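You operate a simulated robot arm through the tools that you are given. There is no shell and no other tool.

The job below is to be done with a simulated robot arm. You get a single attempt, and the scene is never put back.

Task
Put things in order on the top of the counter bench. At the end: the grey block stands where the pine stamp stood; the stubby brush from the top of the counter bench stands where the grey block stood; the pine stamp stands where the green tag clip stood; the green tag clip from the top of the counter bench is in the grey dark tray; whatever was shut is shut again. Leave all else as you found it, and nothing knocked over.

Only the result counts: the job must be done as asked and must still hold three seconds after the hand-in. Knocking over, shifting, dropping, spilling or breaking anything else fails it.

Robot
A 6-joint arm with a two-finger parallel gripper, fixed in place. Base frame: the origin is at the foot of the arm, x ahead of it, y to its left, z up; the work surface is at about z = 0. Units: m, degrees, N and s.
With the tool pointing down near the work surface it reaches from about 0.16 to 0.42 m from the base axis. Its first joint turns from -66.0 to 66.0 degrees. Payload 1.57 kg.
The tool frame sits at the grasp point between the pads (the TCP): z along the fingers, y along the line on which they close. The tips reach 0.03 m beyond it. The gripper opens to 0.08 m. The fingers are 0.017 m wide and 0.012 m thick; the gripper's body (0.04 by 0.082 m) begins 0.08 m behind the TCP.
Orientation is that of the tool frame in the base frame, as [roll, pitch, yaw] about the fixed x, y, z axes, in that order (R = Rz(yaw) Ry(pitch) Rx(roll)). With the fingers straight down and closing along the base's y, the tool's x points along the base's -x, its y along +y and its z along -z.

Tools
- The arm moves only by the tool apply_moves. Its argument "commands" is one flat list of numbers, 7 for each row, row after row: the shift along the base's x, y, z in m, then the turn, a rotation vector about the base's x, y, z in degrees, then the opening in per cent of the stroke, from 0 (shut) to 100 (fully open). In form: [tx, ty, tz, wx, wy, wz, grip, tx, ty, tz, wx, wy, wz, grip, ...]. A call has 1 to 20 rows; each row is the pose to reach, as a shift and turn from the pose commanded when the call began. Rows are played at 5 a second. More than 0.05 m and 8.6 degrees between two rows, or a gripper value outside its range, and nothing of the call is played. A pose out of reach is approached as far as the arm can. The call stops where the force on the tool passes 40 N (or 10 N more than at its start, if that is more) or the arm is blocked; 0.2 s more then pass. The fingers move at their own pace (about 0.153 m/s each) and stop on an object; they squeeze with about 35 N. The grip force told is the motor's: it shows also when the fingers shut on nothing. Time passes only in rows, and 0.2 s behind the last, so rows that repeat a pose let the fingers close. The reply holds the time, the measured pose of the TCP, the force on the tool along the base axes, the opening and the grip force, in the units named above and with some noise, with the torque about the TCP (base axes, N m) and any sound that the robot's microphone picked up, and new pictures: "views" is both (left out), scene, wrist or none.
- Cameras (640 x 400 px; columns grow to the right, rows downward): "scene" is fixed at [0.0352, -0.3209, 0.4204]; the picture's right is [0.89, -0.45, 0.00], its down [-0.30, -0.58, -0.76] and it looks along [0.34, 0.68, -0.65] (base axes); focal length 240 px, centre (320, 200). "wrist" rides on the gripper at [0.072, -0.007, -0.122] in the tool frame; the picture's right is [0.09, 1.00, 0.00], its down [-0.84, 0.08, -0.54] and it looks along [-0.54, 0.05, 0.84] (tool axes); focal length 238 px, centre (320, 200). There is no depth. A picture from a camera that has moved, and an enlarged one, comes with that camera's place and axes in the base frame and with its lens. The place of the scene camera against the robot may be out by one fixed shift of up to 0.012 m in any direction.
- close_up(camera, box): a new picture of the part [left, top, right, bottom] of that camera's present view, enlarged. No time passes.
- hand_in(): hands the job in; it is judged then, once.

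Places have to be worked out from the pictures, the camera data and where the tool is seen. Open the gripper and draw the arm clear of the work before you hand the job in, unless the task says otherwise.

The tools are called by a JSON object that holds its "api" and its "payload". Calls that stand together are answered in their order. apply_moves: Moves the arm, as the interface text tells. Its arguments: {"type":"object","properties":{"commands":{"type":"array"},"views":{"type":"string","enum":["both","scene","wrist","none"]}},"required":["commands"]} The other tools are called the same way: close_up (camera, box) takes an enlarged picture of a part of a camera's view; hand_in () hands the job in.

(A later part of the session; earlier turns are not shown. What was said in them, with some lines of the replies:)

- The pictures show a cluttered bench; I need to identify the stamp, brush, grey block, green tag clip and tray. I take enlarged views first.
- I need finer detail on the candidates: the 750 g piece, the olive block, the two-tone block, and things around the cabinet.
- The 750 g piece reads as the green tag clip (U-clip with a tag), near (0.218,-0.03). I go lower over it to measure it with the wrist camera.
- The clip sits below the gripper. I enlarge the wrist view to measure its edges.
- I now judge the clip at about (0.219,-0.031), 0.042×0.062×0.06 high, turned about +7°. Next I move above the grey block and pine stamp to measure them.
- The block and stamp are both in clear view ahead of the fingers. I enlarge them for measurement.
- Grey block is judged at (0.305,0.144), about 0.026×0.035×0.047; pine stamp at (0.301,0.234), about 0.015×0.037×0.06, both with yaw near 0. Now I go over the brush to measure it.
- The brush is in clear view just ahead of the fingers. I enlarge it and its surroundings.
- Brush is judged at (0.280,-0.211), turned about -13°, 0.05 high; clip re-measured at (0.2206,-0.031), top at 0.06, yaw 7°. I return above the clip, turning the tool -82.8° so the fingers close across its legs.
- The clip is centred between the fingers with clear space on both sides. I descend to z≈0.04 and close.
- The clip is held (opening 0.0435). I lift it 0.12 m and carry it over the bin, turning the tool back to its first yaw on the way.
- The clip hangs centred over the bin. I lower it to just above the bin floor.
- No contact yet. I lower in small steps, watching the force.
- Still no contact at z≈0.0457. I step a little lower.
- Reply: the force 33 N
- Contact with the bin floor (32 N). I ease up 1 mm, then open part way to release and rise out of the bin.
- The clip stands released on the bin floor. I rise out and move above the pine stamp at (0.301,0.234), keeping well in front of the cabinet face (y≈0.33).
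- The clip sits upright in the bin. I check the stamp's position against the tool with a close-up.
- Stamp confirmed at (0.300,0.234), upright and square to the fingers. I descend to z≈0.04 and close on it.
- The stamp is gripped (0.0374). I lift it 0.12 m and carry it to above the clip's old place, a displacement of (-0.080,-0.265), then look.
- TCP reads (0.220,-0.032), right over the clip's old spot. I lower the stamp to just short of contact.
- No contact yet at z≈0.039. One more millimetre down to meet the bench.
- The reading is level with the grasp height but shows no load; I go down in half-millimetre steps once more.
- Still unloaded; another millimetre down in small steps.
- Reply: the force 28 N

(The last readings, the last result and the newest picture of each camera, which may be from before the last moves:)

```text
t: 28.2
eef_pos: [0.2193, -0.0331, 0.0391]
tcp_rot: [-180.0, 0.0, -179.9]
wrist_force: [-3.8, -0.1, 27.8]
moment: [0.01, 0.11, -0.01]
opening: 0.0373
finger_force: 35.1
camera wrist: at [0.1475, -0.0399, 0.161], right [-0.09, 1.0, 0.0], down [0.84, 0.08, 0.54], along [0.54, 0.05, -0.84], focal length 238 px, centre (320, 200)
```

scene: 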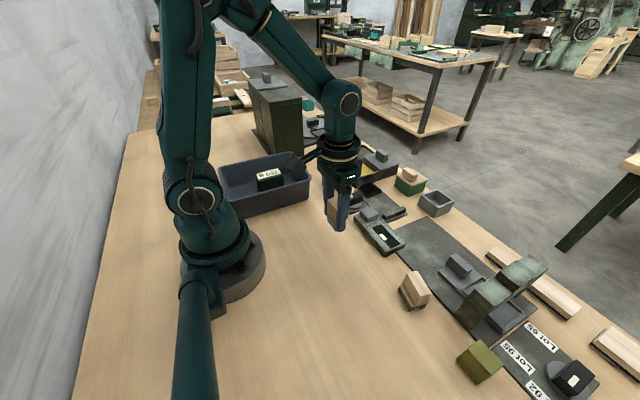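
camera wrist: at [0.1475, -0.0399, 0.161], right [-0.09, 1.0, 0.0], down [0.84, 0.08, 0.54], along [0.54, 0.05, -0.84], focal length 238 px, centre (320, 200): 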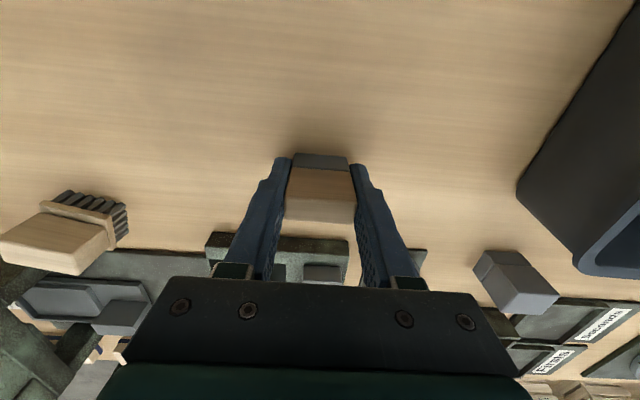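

Contact at 28 N. I ease up slightly, then open gently and hold to let the stamp settle.

{"api": "apply_moves", "payload": {"commands": [0, 0, 0.0008, 0, 0, 0, 20, 0, 0, 0.0008, 0, 0, 0, 20, 0, 0, 0.0008, 0, 0, 0, 50, 0, 0, 0.0008, 0, 0, 0, 65, 0, 0, 0.0008, 0, 0, 0, 80, 0, 0, 0.0008, 0, 0, 0, 80], "views": "wrist"}}

```text
t: 29.6
eef_pos: [0.2197, -0.033, 0.038]
tcp_rot: [-179.9, 0.1, -179.9]
wrist_force: [-0.3, -0.4, -0.3]
moment: [-0.02, 0.0, -0.02]
opening: 0.0639
finger_force: 0.1
camera wrist: at [0.1476, -0.0397, 0.1616], right [-0.09, 1.0, 0.0], down [0.84, 0.08, 0.54], along [0.54, 0.05, -0.84], focal length 238 px, centre (320, 200)
```

wrist: 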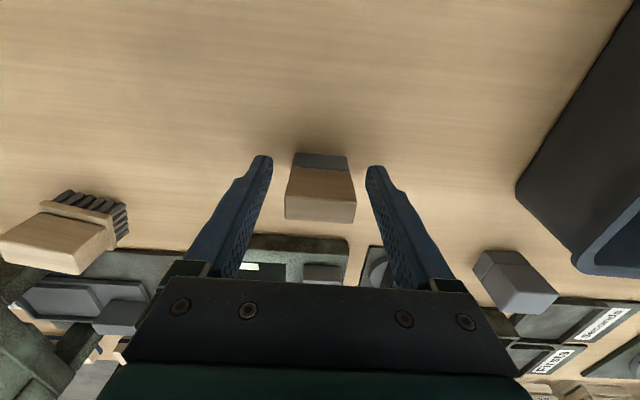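

The stamp stands free and upright. I rise and move above the grey block at (0.305,0.144).

{"api": "apply_moves", "payload": {"commands": [0, 0, 0.03, 0, 0, 0, 80, 0, 0, 0.07, 0, 0, 0, 80, 0, 0, 0.115, 0, 0, 0, 80, 0.016, 0.035, 0.12, 0, 0, 0, 80, 0.034, 0.07, 0.12, 0, 0, 0, 80, 0.052, 0.106, 0.12, 0, 0, 0, 80, 0.07, 0.142, 0.115, 0, 0, 0, 80, 0.0855, 0.1768, 0.11, 0, 0, 0, 80, 0.0855, 0.1768, 0.105, 0, 0, 0, 80, 0.0855, 0.1768, 0.105, 0, 0, 0, 80], "views": "both"}}

```text
t: 31.8
eef_pos: [0.3058, 0.1449, 0.1431]
tcp_rot: [180.0, -0.1, 180.0]
wrist_force: [-0.2, -0.3, 0.1]
moment: [-0.03, -0.01, -0.04]
opening: 0.0639
finger_force: 0.0
camera wrist: at [0.2333, 0.1369, 0.2657], right [-0.09, 1.0, 0.0], down [0.84, 0.08, 0.54], along [0.54, 0.05, -0.84], focal length 238 px, centre (320, 200)
```

scene: 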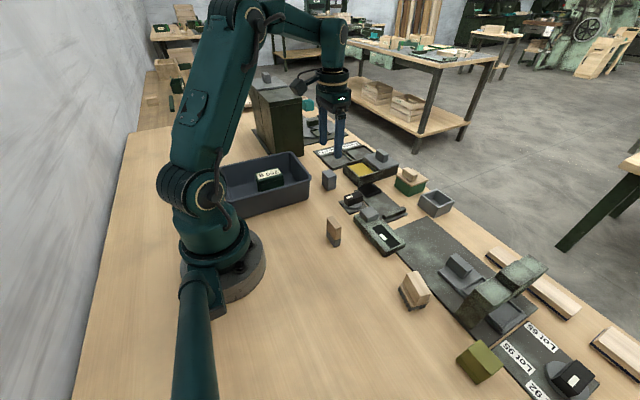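
wrist: 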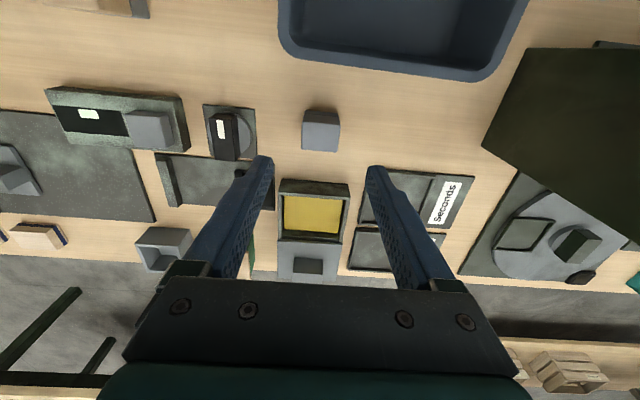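

The stamp stands at the clip's old place; the grey block is centred below. I take a close-up to confirm its position before descending.

{"api": "close_up", "payload": {"camera": "wrist", "box": [275, 80, 365, 170]}}

{"api": "close_up", "payload": {"camera": "scene", "box": [300, 200, 360, 260]}}

```text
4.44 times, centred on (320, 125) of wrist
camera zoom: at [0.2333, 0.1369, 0.2657], right [-0.09, 1.0, 0.0], down [0.84, 0.08, 0.54], along [0.54, 0.05, -0.84], focal length 1059 px, centre (320, 533)
```

zoom: 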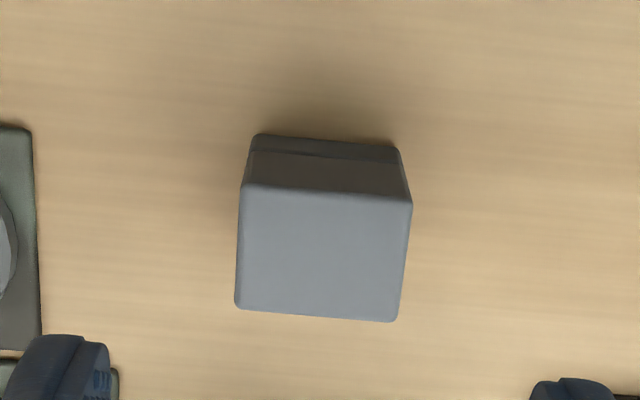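

```text
6.67 times, centred on (330, 230) of scene
camera zoom: at [0.0352, -0.3209, 0.4204], right [0.89, -0.45, 0.0], down [-0.3, -0.58, -0.76], along [0.34, 0.68, -0.65], focal length 1602 px, centre (253, 0)
```

zoom: 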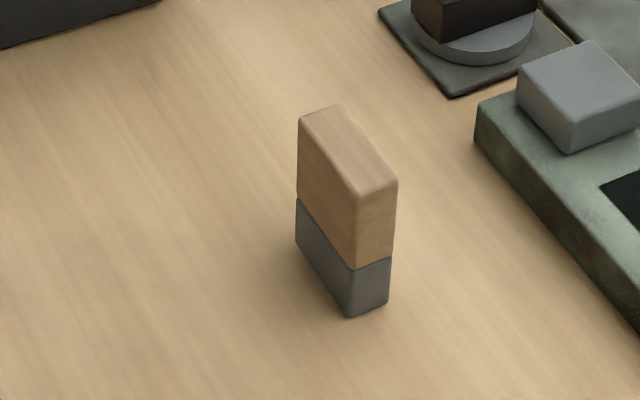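

Grey block confirmed at (0.305,0.144). I descend to z≈0.037 and close on it.

{"api": "apply_moves", "payload": {"commands": [-0.001, -0.001, -0.03, 0, 0, 0, 80, -0.001, -0.001, -0.06, 0, 0, 0, 80, -0.001, -0.001, -0.09, 0, 0, 0, 80, -0.001, -0.001, -0.106, 0, 0, 0, 80, -0.001, -0.001, -0.106, 0, 0, 0, 80, -0.001, -0.001, -0.106, 0, 0, 0, 60, -0.001, -0.001, -0.106, 0, 0, 0, 30, -0.001, -0.001, -0.106, 0, 0, 0, 20, -0.001, -0.001, -0.106, 0, 0, 0, 20], "views": "both"}}

```text
t: 33.8
eef_pos: [0.3045, 0.1434, 0.0396]
tcp_rot: [-180.0, 0.0, -179.8]
wrist_force: [-0.1, -0.6, 0.4]
moment: [0.02, -0.01, 0.0]
opening: 0.0353
finger_force: 35.0
camera wrist: at [0.2327, 0.1343, 0.1617], right [-0.09, 1.0, 0.0], down [0.84, 0.08, 0.54], along [0.54, 0.05, -0.84], focal length 238 px, centre (320, 200)
```

scene: 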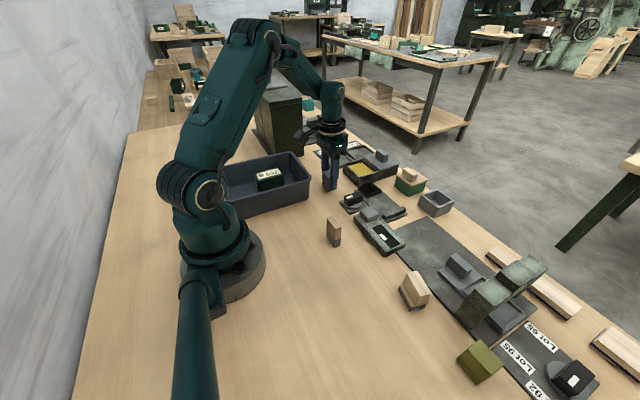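
wrist: 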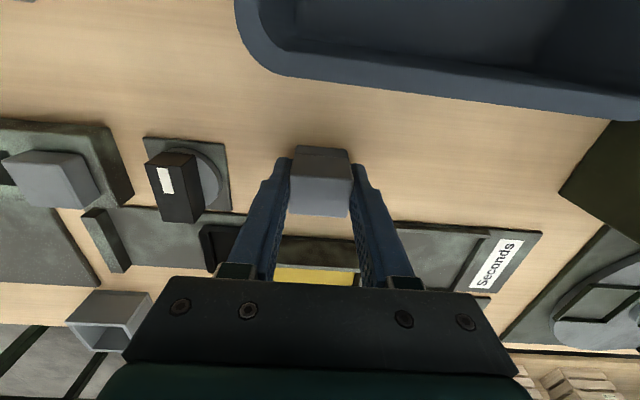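

The block is held (0.0353). I lift it, carry it by (-0.0045,+0.090) to the stamp's old place, and lower to just above the bench.

{"api": "apply_moves", "payload": {"commands": [0, 0, 0.03, 0, 0, 0, 20, 0, 0, 0.07, 0, 0, 0, 20, -0.0015, 0.03, 0.07, 0, 0, 0, 20, -0.003, 0.06, 0.07, 0, 0, 0, 20, -0.0045, 0.09, 0.07, 0, 0, 0, 20, -0.0045, 0.09, 0.07, 0, 0, 0, 20, -0.0045, 0.09, 0.03, 0, 0, 0, 20, -0.0045, 0.09, 0.01, 0, 0, 0, 20, -0.0045, 0.09, 0.004, 0, 0, 0, 20, -0.0045, 0.09, 0.004, 0, 0, 0, 20], "views": "both"}}

```text
t: 36.0
eef_pos: [0.2986, 0.2334, 0.0413]
tcp_rot: [180.0, -0.1, -179.8]
wrist_force: [-0.4, 0.4, -0.5]
moment: [0.01, 0.01, -0.01]
opening: 0.0353
finger_force: 34.8
camera wrist: at [0.2268, 0.2263, 0.1642], right [-0.09, 1.0, 0.0], down [0.84, 0.08, 0.54], along [0.54, 0.05, -0.84], focal length 238 px, centre (320, 200)
```

scene: 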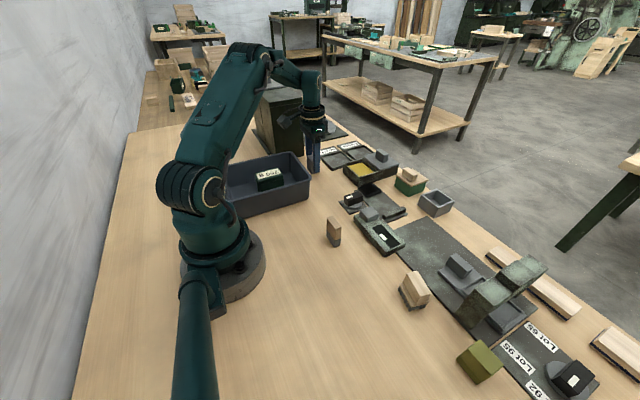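
wrist: 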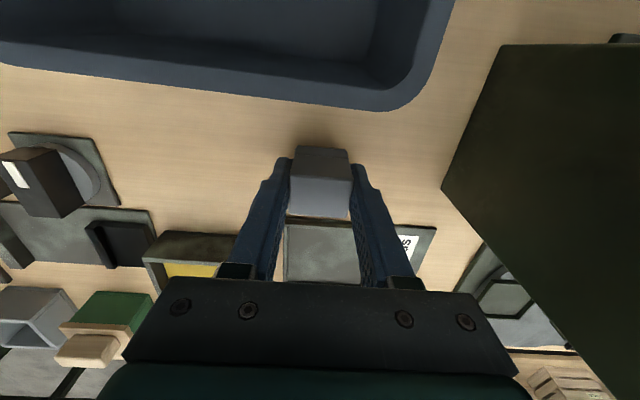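

Position reads (0.299,0.2335), close to the target. I nudge x slightly and lower in fine steps.

{"api": "apply_moves", "payload": {"commands": [0.0012, 0, 0, 0, 0, 0, 20, 0.0012, 0, -0.001, 0, 0, 0, 20, 0.0012, 0, -0.002, 0, 0, 0, 20, 0.0012, 0, -0.003, 0, 0, 0, 20, 0.0012, 0, -0.003, 0, 0, 0, 20], "views": "none"}}

```text
t: 37.2
eef_pos: [0.2999, 0.2351, 0.0393]
tcp_rot: [180.0, 0.1, -179.9]
wrist_force: [-0.4, 0.5, -1.1]
moment: [-0.01, -0.01, -0.04]
opening: 0.0352
finger_force: 34.7
```

No contact yet; I take another two millimetres in half-millimetre steps.

{"api": "apply_moves", "payload": {"commands": [0, 0, -0.0005, 0, 0, 0, 20, 0, 0, -0.001, 0, 0, 0, 20, 0, 0, -0.0015, 0, 0, 0, 20, 0, 0, -0.0015, 0, 0, 0, 20], "views": "none"}}

```text
t: 38.2
eef_pos: [0.3005, 0.2338, 0.0391]
tcp_rot: [-180.0, 0.0, -179.9]
wrist_force: [-7.4, -6.6, 28.9]
moment: [-0.25, 0.26, -0.01]
opening: 0.0353
finger_force: 34.8
```

The block now bears on the bench (29 N). I ease up and open gently.

{"api": "apply_moves", "payload": {"commands": [0, 0, 0.0008, 0, 0, 0, 20, 0, 0, 0.0008, 0, 0, 0, 20, 0, 0, 0.0008, 0, 0, 0, 50, 0, 0, 0.0008, 0, 0, 0, 65, 0, 0, 0.0008, 0, 0, 0, 80, 0, 0, 0.0008, 0, 0, 0, 80], "views": "wrist"}}

```text
t: 39.6
eef_pos: [0.2998, 0.2337, 0.038]
tcp_rot: [-179.9, 0.1, -179.9]
wrist_force: [0.7, -0.4, 0.5]
moment: [-0.01, 0.02, 0.02]
opening: 0.0639
finger_force: 0.1
camera wrist: at [0.2285, 0.2262, 0.1613], right [-0.09, 1.0, 0.0], down [0.84, 0.08, 0.54], along [0.54, 0.05, -0.84], focal length 238 px, centre (320, 200)
```

wrist: 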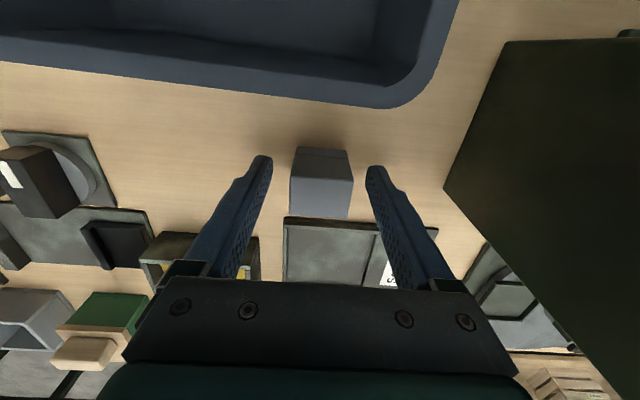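

The grey block stands in the stamp's old place. I rise and travel to above the brush, turning the tool by -13° to line up with it.

{"api": "apply_moves", "payload": {"commands": [0, 0, 0.03, 0, 0, 0, 80, 0, 0, 0.07, 0, 0, 0, 80, 0, 0, 0.12, 0, 0, 0, 80, -0.002, -0.045, 0.125, 0, 0, 0, 85, -0.004, -0.09, 0.125, 0, 0, 0, 90, -0.006, -0.135, 0.125, 0, 0, 0, 90, -0.008, -0.18, 0.125, 0, 0, 0, 90, -0.01, -0.225, 0.125, 0, 0, -2, 90, -0.012, -0.27, 0.125, 0, 0, -5, 90, -0.014, -0.315, 0.125, 0, 0, -8, 90, -0.016, -0.36, 0.125, 0, 0, -11, 90, -0.018, -0.405, 0.125, 0, 0, -13.1, 90, -0.0197, -0.4451, 0.12, 0, 0, -13.1, 90, -0.0197, -0.4451, 0.115, 0, 0, -13.1, 90, -0.0197, -0.4451, 0.115, 0, 0, -13.1, 90], "views": "both"}}

```text
t: 42.8
eef_pos: [0.2803, -0.2111, 0.1529]
tcp_rot: [-180.0, -0.1, 167.0]
wrist_force: [0.3, 0.6, -0.5]
moment: [0.0, 0.01, -0.02]
opening: 0.072
finger_force: 0.0
camera wrist: at [0.2087, -0.203, 0.2756], right [0.13, 0.99, 0.0], down [0.83, -0.11, 0.54], along [0.54, -0.07, -0.84], focal length 238 px, centre (320, 200)
```

scene: 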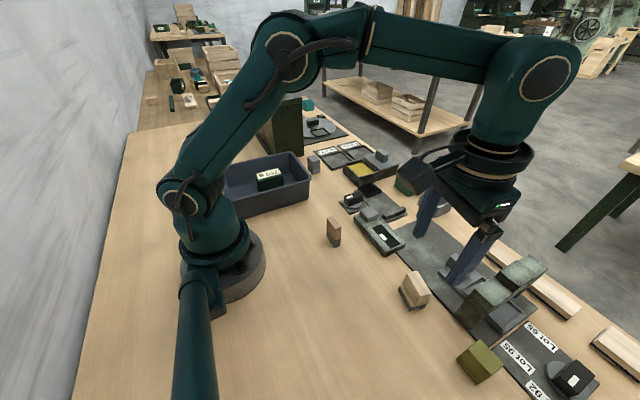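
wrist: 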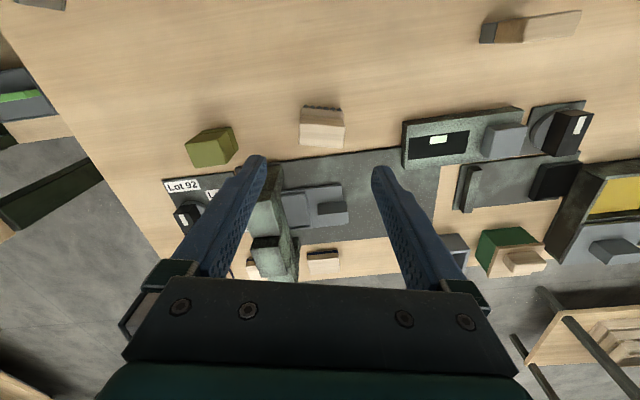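

The brush is centred and looks aligned. I enlarge to confirm before descending, also checking the olive block and press near the fingers.

{"api": "close_up", "payload": {"camera": "wrist", "box": [275, 80, 365, 170]}}

{"api": "close_up", "payload": {"camera": "wrist", "box": [160, 90, 420, 260]}}

{"api": "close_up", "payload": {"camera": "scene", "box": [280, 120, 420, 260]}}

```text
4.44 times, centred on (320, 125) of wrist
camera zoom: at [0.2087, -0.203, 0.2756], right [0.13, 0.99, 0.0], down [0.83, -0.11, 0.54], along [0.54, -0.07, -0.84], focal length 1059 px, centre (320, 533)
```

zoom: 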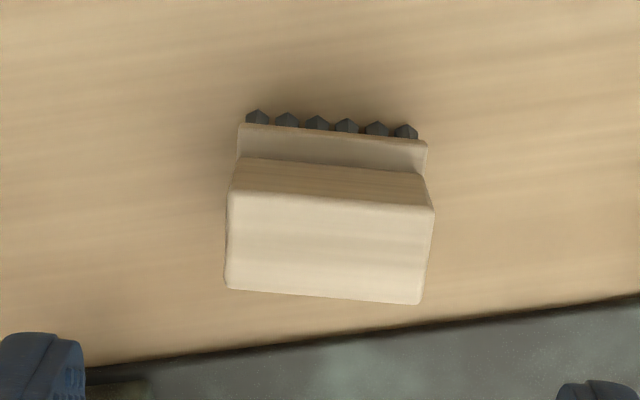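

```text
2.35 times, centred on (290, 175) of wrist
camera zoom: at [0.2087, -0.203, 0.2756], right [0.13, 0.99, 0.0], down [0.83, -0.11, 0.54], along [0.54, -0.07, -0.84], focal length 561 px, centre (391, 259)
```

zoom: 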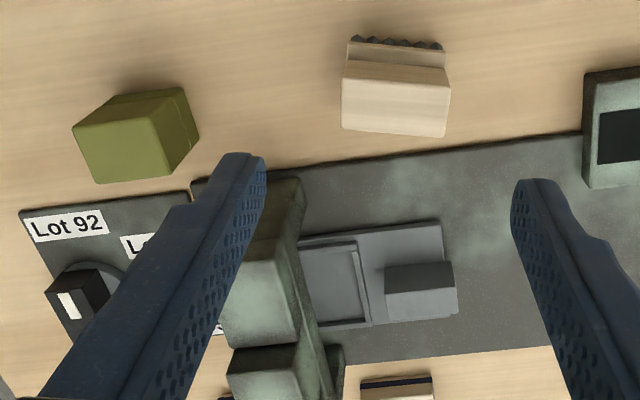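

```text
2.86 times, centred on (350, 190) of scene
camera zoom: at [0.0352, -0.3209, 0.4204], right [0.89, -0.45, 0.0], down [-0.3, -0.58, -0.76], along [0.34, 0.68, -0.65], focal length 687 px, centre (234, 229)
```

zoom: 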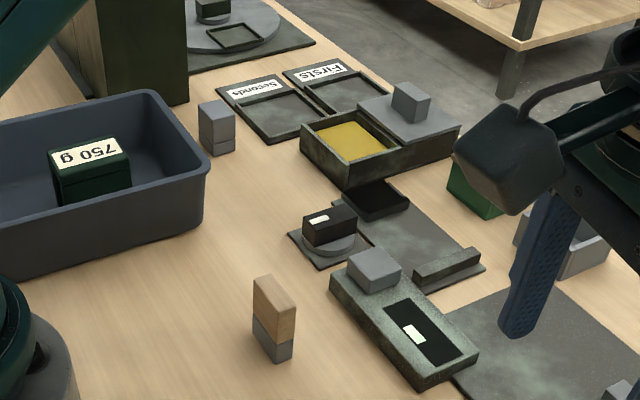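

Brush re-measured at (0.281,-0.211), handle about 0.043 long and 0.020 wide, aligned with the fingers; nothing is near the finger paths. I descend to z≈0.051 and grip the handle by its ends.

{"api": "apply_moves", "payload": {"commands": [0.0005, -0.0003, -0.03, 0, 0, 0, 90, 0.0005, -0.0003, -0.06, 0, 0, 0, 90, 0.0005, -0.0003, -0.085, 0, 0, 0, 90, 0.0005, -0.0003, -0.101, 0, 0, 0, 90, 0.0005, -0.0003, -0.101, 0, 0, 0, 90, 0.0005, -0.0003, -0.101, 0, 0, 0, 70, 0.0005, -0.0003, -0.101, 0, 0, 0, 50, 0.0005, -0.0003, -0.101, 0, 0, 0, 30, 0.0005, -0.0003, -0.101, 0, 0, 0, 30], "views": "both"}}

```text
t: 44.8
eef_pos: [0.2818, -0.2105, 0.0539]
tcp_rot: [-180.0, 0.1, 167.1]
wrist_force: [0.6, -0.5, -0.1]
moment: [-0.01, -0.01, -0.01]
opening: 0.043
finger_force: 34.6
camera wrist: at [0.2096, -0.2021, 0.1759], right [0.14, 0.99, 0.0], down [0.83, -0.11, 0.54], along [0.54, -0.07, -0.84], focal length 238 px, centre (320, 200)
```

scene: 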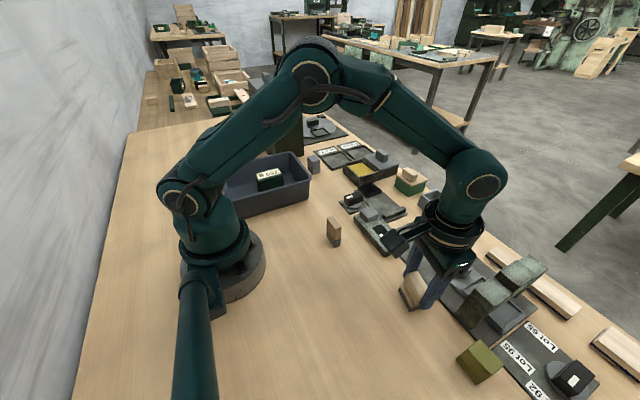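
wrist: 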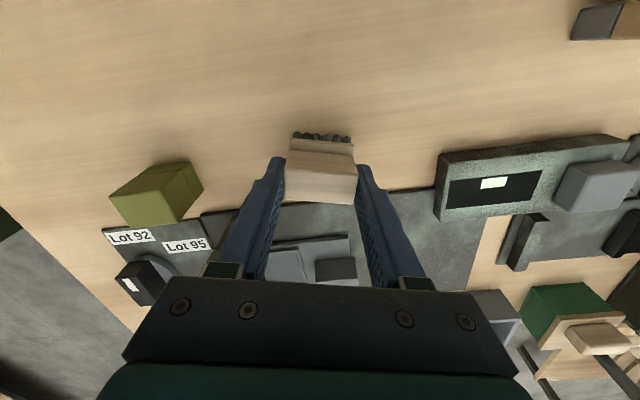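

The brush is held (0.043). I lift it 0.10 m, carry it by (+0.024,+0.355) to the grey block's old place while turning back +13°, and stop above.

{"api": "apply_moves", "payload": {"commands": [0, 0, 0.03, 0, 0, 0, 30, 0, 0, 0.065, 0, 0, 0, 30, 0, 0, 0.105, 0, 0, 0, 30, 0.003, 0.044, 0.11, 0, 0, 2, 30, 0.006, 0.088, 0.11, 0, 0, 4, 30, 0.009, 0.132, 0.11, 0, 0, 6, 30, 0.012, 0.176, 0.11, 0, 0, 8, 30, 0.015, 0.22, 0.11, 0, 0, 10, 30, 0.018, 0.264, 0.11, 0, 0, 12, 30, 0.021, 0.308, 0.11, 0, 0, 13, 30, 0.0238, 0.345, 0.11, 0, 0, 13, 30, 0.0238, 0.3551, 0.11, 0, 0, 13, 30, 0.0238, 0.3551, 0.07, 0, 0, 13, 30, 0.0238, 0.3551, 0.04, 0, 0, 13, 30, 0.0238, 0.3551, 0.04, 0, 0, 13, 30], "views": "both"}}

```text
t: 48.0
eef_pos: [0.3047, 0.1432, 0.0916]
tcp_rot: [179.9, 0.0, 180.0]
wrist_force: [0.1, -0.1, -0.9]
moment: [0.0, 0.02, -0.03]
opening: 0.0428
finger_force: 34.9
camera wrist: at [0.2321, 0.1357, 0.2155], right [-0.09, 1.0, 0.0], down [0.84, 0.08, 0.54], along [0.54, 0.05, -0.84], focal length 238 px, centre (320, 200)
```

scene: 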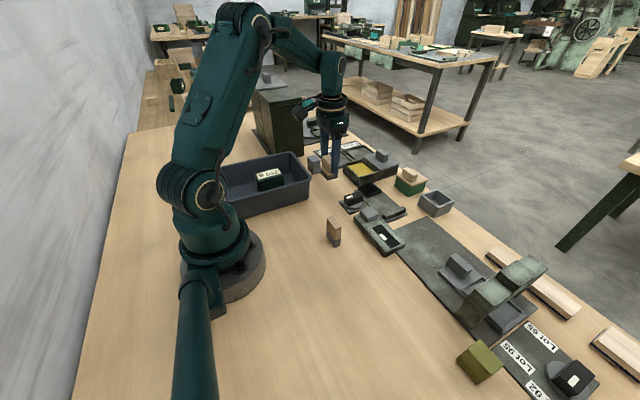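
wrist: 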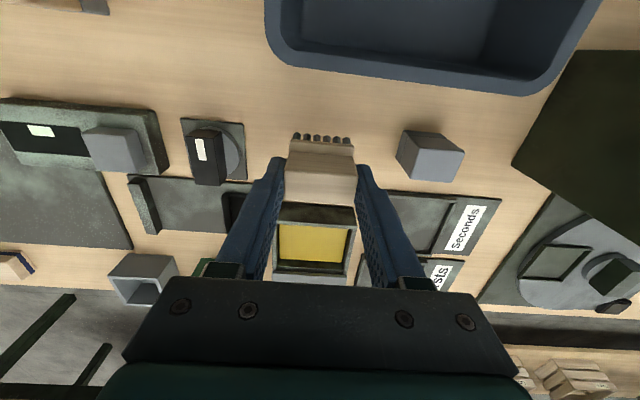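

TCP reads (0.305,0.143), on target with clear surroundings. I lower the brush to just short of contact.

{"api": "apply_moves", "payload": {"commands": [0.0005, 0.0005, -0.02, 0, 0, 0, 30, 0.0005, 0.0005, -0.033, 0, 0, 0, 30, 0.0005, 0.0005, -0.037, 0, 0, 0, 30, 0.0005, 0.0005, -0.039, 0, 0, 0, 30, 0.0005, 0.0005, -0.039, 0, 0, 0, 30], "views": "none"}}

```text
t: 49.2
eef_pos: [0.3041, 0.1437, 0.054]
tcp_rot: [-180.0, -0.1, -180.0]
wrist_force: [1.1, 0.1, -1.1]
moment: [0.01, 0.01, 0.0]
opening: 0.0432
finger_force: 34.9
```

No contact yet; I go down in half-millimetre steps.

{"api": "apply_moves", "payload": {"commands": [0, 0, -0.0005, 0, 0, 0, 30, 0, 0, -0.001, 0, 0, 0, 30, 0, 0, -0.0015, 0, 0, 0, 30, 0, 0, -0.0015, 0, 0, 0, 30], "views": "none"}}

```text
t: 50.2
eef_pos: [0.3062, 0.144, 0.0527]
tcp_rot: [180.0, 0.0, 179.9]
wrist_force: [-11.5, -3.4, 29.7]
moment: [-0.14, 0.44, 0.0]
opening: 0.043
finger_force: 34.7
```

The brush bears on the bench (30 N). I ease up, then open gently.

{"api": "apply_moves", "payload": {"commands": [0, 0, 0.0008, 0, 0, 0, 30, 0, 0, 0.0008, 0, 0, 0, 30, 0, 0, 0.0008, 0, 0, 0, 55, 0, 0, 0.0008, 0, 0, 0, 65, 0, 0, 0.0008, 0, 0, 0, 80, 0, 0, 0.0008, 0, 0, 0, 80], "views": "both"}}

```text
t: 51.6
eef_pos: [0.3047, 0.1449, 0.053]
tcp_rot: [180.0, 0.0, -179.9]
wrist_force: [-0.4, -0.1, -1.0]
moment: [0.02, 0.0, -0.02]
opening: 0.064
finger_force: 0.1
camera wrist: at [0.2335, 0.1364, 0.1759], right [-0.09, 1.0, 0.0], down [0.84, 0.08, 0.54], along [0.54, 0.05, -0.84], focal length 238 px, centre (320, 200)
```

scene: 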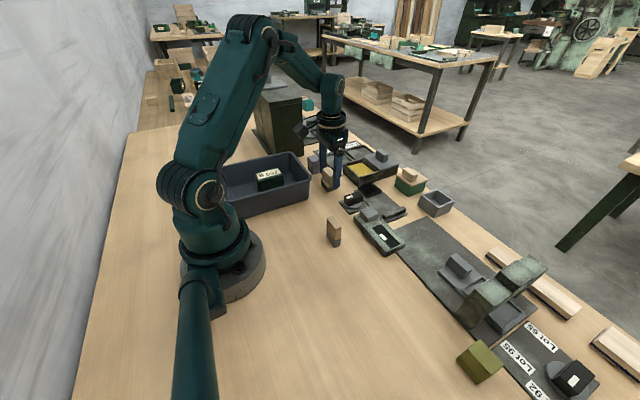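
wrist: 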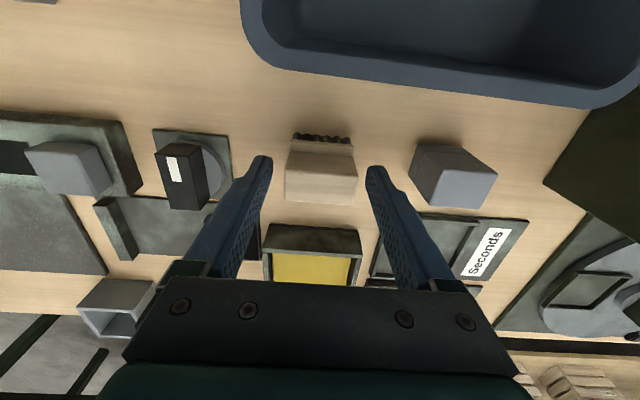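

The brush stands free and upright. I rise straight up and draw back toward the start pose, then inspect everything.

{"api": "apply_moves", "payload": {"commands": [0, 0, 0.03, 0, 0, 0, 80, 0, 0, 0.07, 0, 0, 0, 80, 0, 0, 0.115, 0, 0, 0, 80, -0.01, -0.03, 0.15, 0, 0, 0, 100, -0.02, -0.065, 0.18, 0, 0, 0, 100, -0.035, -0.1, 0.195, 0, 0, 0, 100, -0.055, -0.135, 0.195, 0, 0, 0, 100, -0.075, -0.165, 0.195, 0, 0, 0, 100, -0.075, -0.165, 0.195, 0, 0, 0, 100], "views": "both"}}

```text
t: 53.6
eef_pos: [0.2293, -0.0213, 0.247]
tcp_rot: [-180.0, 0.0, -179.9]
wrist_force: [-0.1, 0.4, 0.0]
moment: [0.0, -0.02, -0.01]
opening: 0.0801
finger_force: 0.0
camera wrist: at [0.1574, -0.0289, 0.3697], right [-0.09, 1.0, 0.0], down [0.84, 0.08, 0.54], along [0.54, 0.05, -0.84], focal length 238 px, centre (320, 200)
```

scene: 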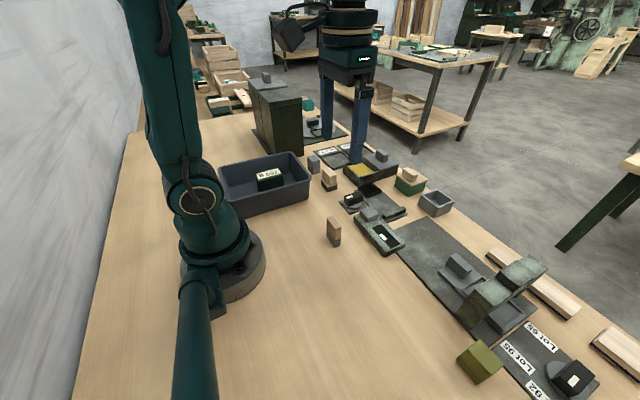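
wrist: 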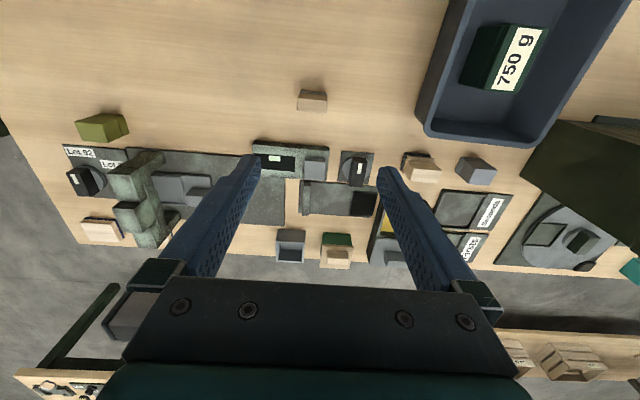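

All four pieces appear in their new places and nothing else looks changed. I check enlarged views before handing in.

{"api": "close_up", "payload": {"camera": "scene", "box": [210, 120, 410, 260]}}

{"api": "close_up", "payload": {"camera": "wrist", "box": [280, 0, 560, 200]}}

{"api": "close_up", "payload": {"camera": "scene", "box": [380, 220, 640, 400]}}

```text
2.86 times, centred on (310, 190) of scene
camera zoom: at [0.0352, -0.3209, 0.4204], right [0.89, -0.45, 0.0], down [-0.3, -0.58, -0.76], along [0.34, 0.68, -0.65], focal length 687 px, centre (349, 229)
```

zoom: 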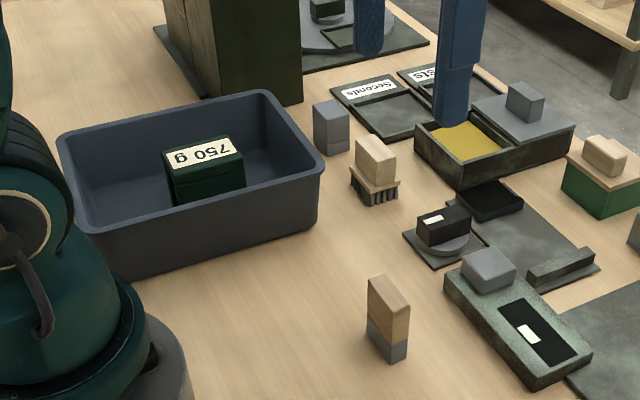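

```text
2.00 times, centred on (420, 100) of wrist
camera zoom: at [0.1574, -0.0289, 0.3697], right [-0.09, 1.0, 0.0], down [0.84, 0.08, 0.54], along [0.54, 0.05, -0.84], focal length 477 px, centre (120, 400)
```

zoom: 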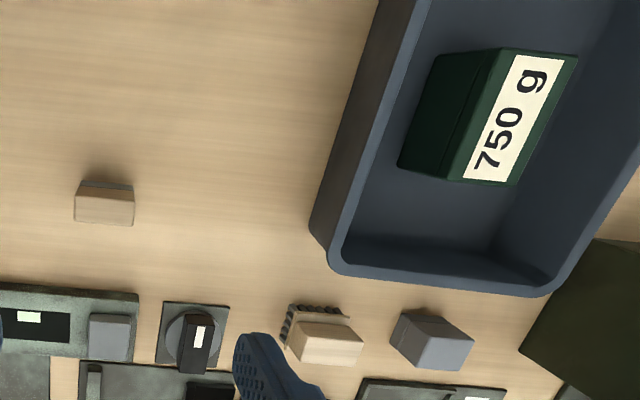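

```text
2.22 times, centred on (510, 310) of scene
camera zoom: at [0.0352, -0.3209, 0.4204], right [0.89, -0.45, 0.0], down [-0.3, -0.58, -0.76], along [0.34, 0.68, -0.65], focal length 534 px, centre (-102, -44)
```

zoom: 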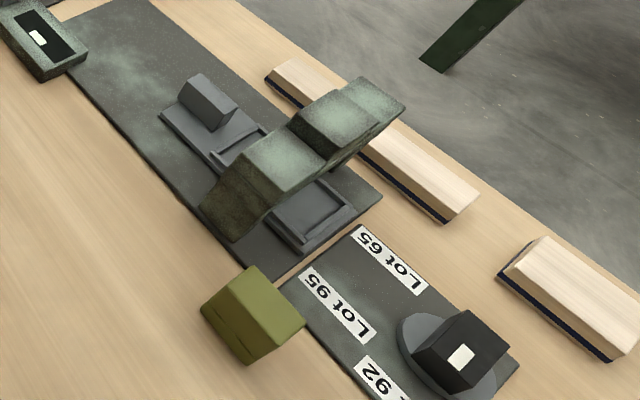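

The clip stands in the dark grey tray, the stamp in the clip's place, the grey block in the stamp's place and the brush in the block's place. Everything is upright, nothing else has moved, and the gripper is open and clear, so I hand in.

{"api": "hand_in", "payload": {}}

```text
The job is handed in.
```

I finished the rearrangement and handed the job in; I don't have the judge's result. In the last pictures all four pieces stood upright in their new places and nothing else looked disturbed.

- **Green tag clip:** it is in the large dark grey tray. I took the U-shaped green piece labelled "750 g" to be the clip, and left the olive block alone.
- **Pine stamp:** it stands where the clip stood, at about (0.220, -0.032).
- **Grey block:** it stands where the stamp stood, at about (0.300, 0.234).
- **Stubby brush:** it stands where the grey block stood, at about (0.305, 0.144). I turned it about 13° so it lines up the way the block did.

I opened nothing, so there was nothing to shut again. Before handing in, the gripper was open and the arm was drawn back close to its starting pose.
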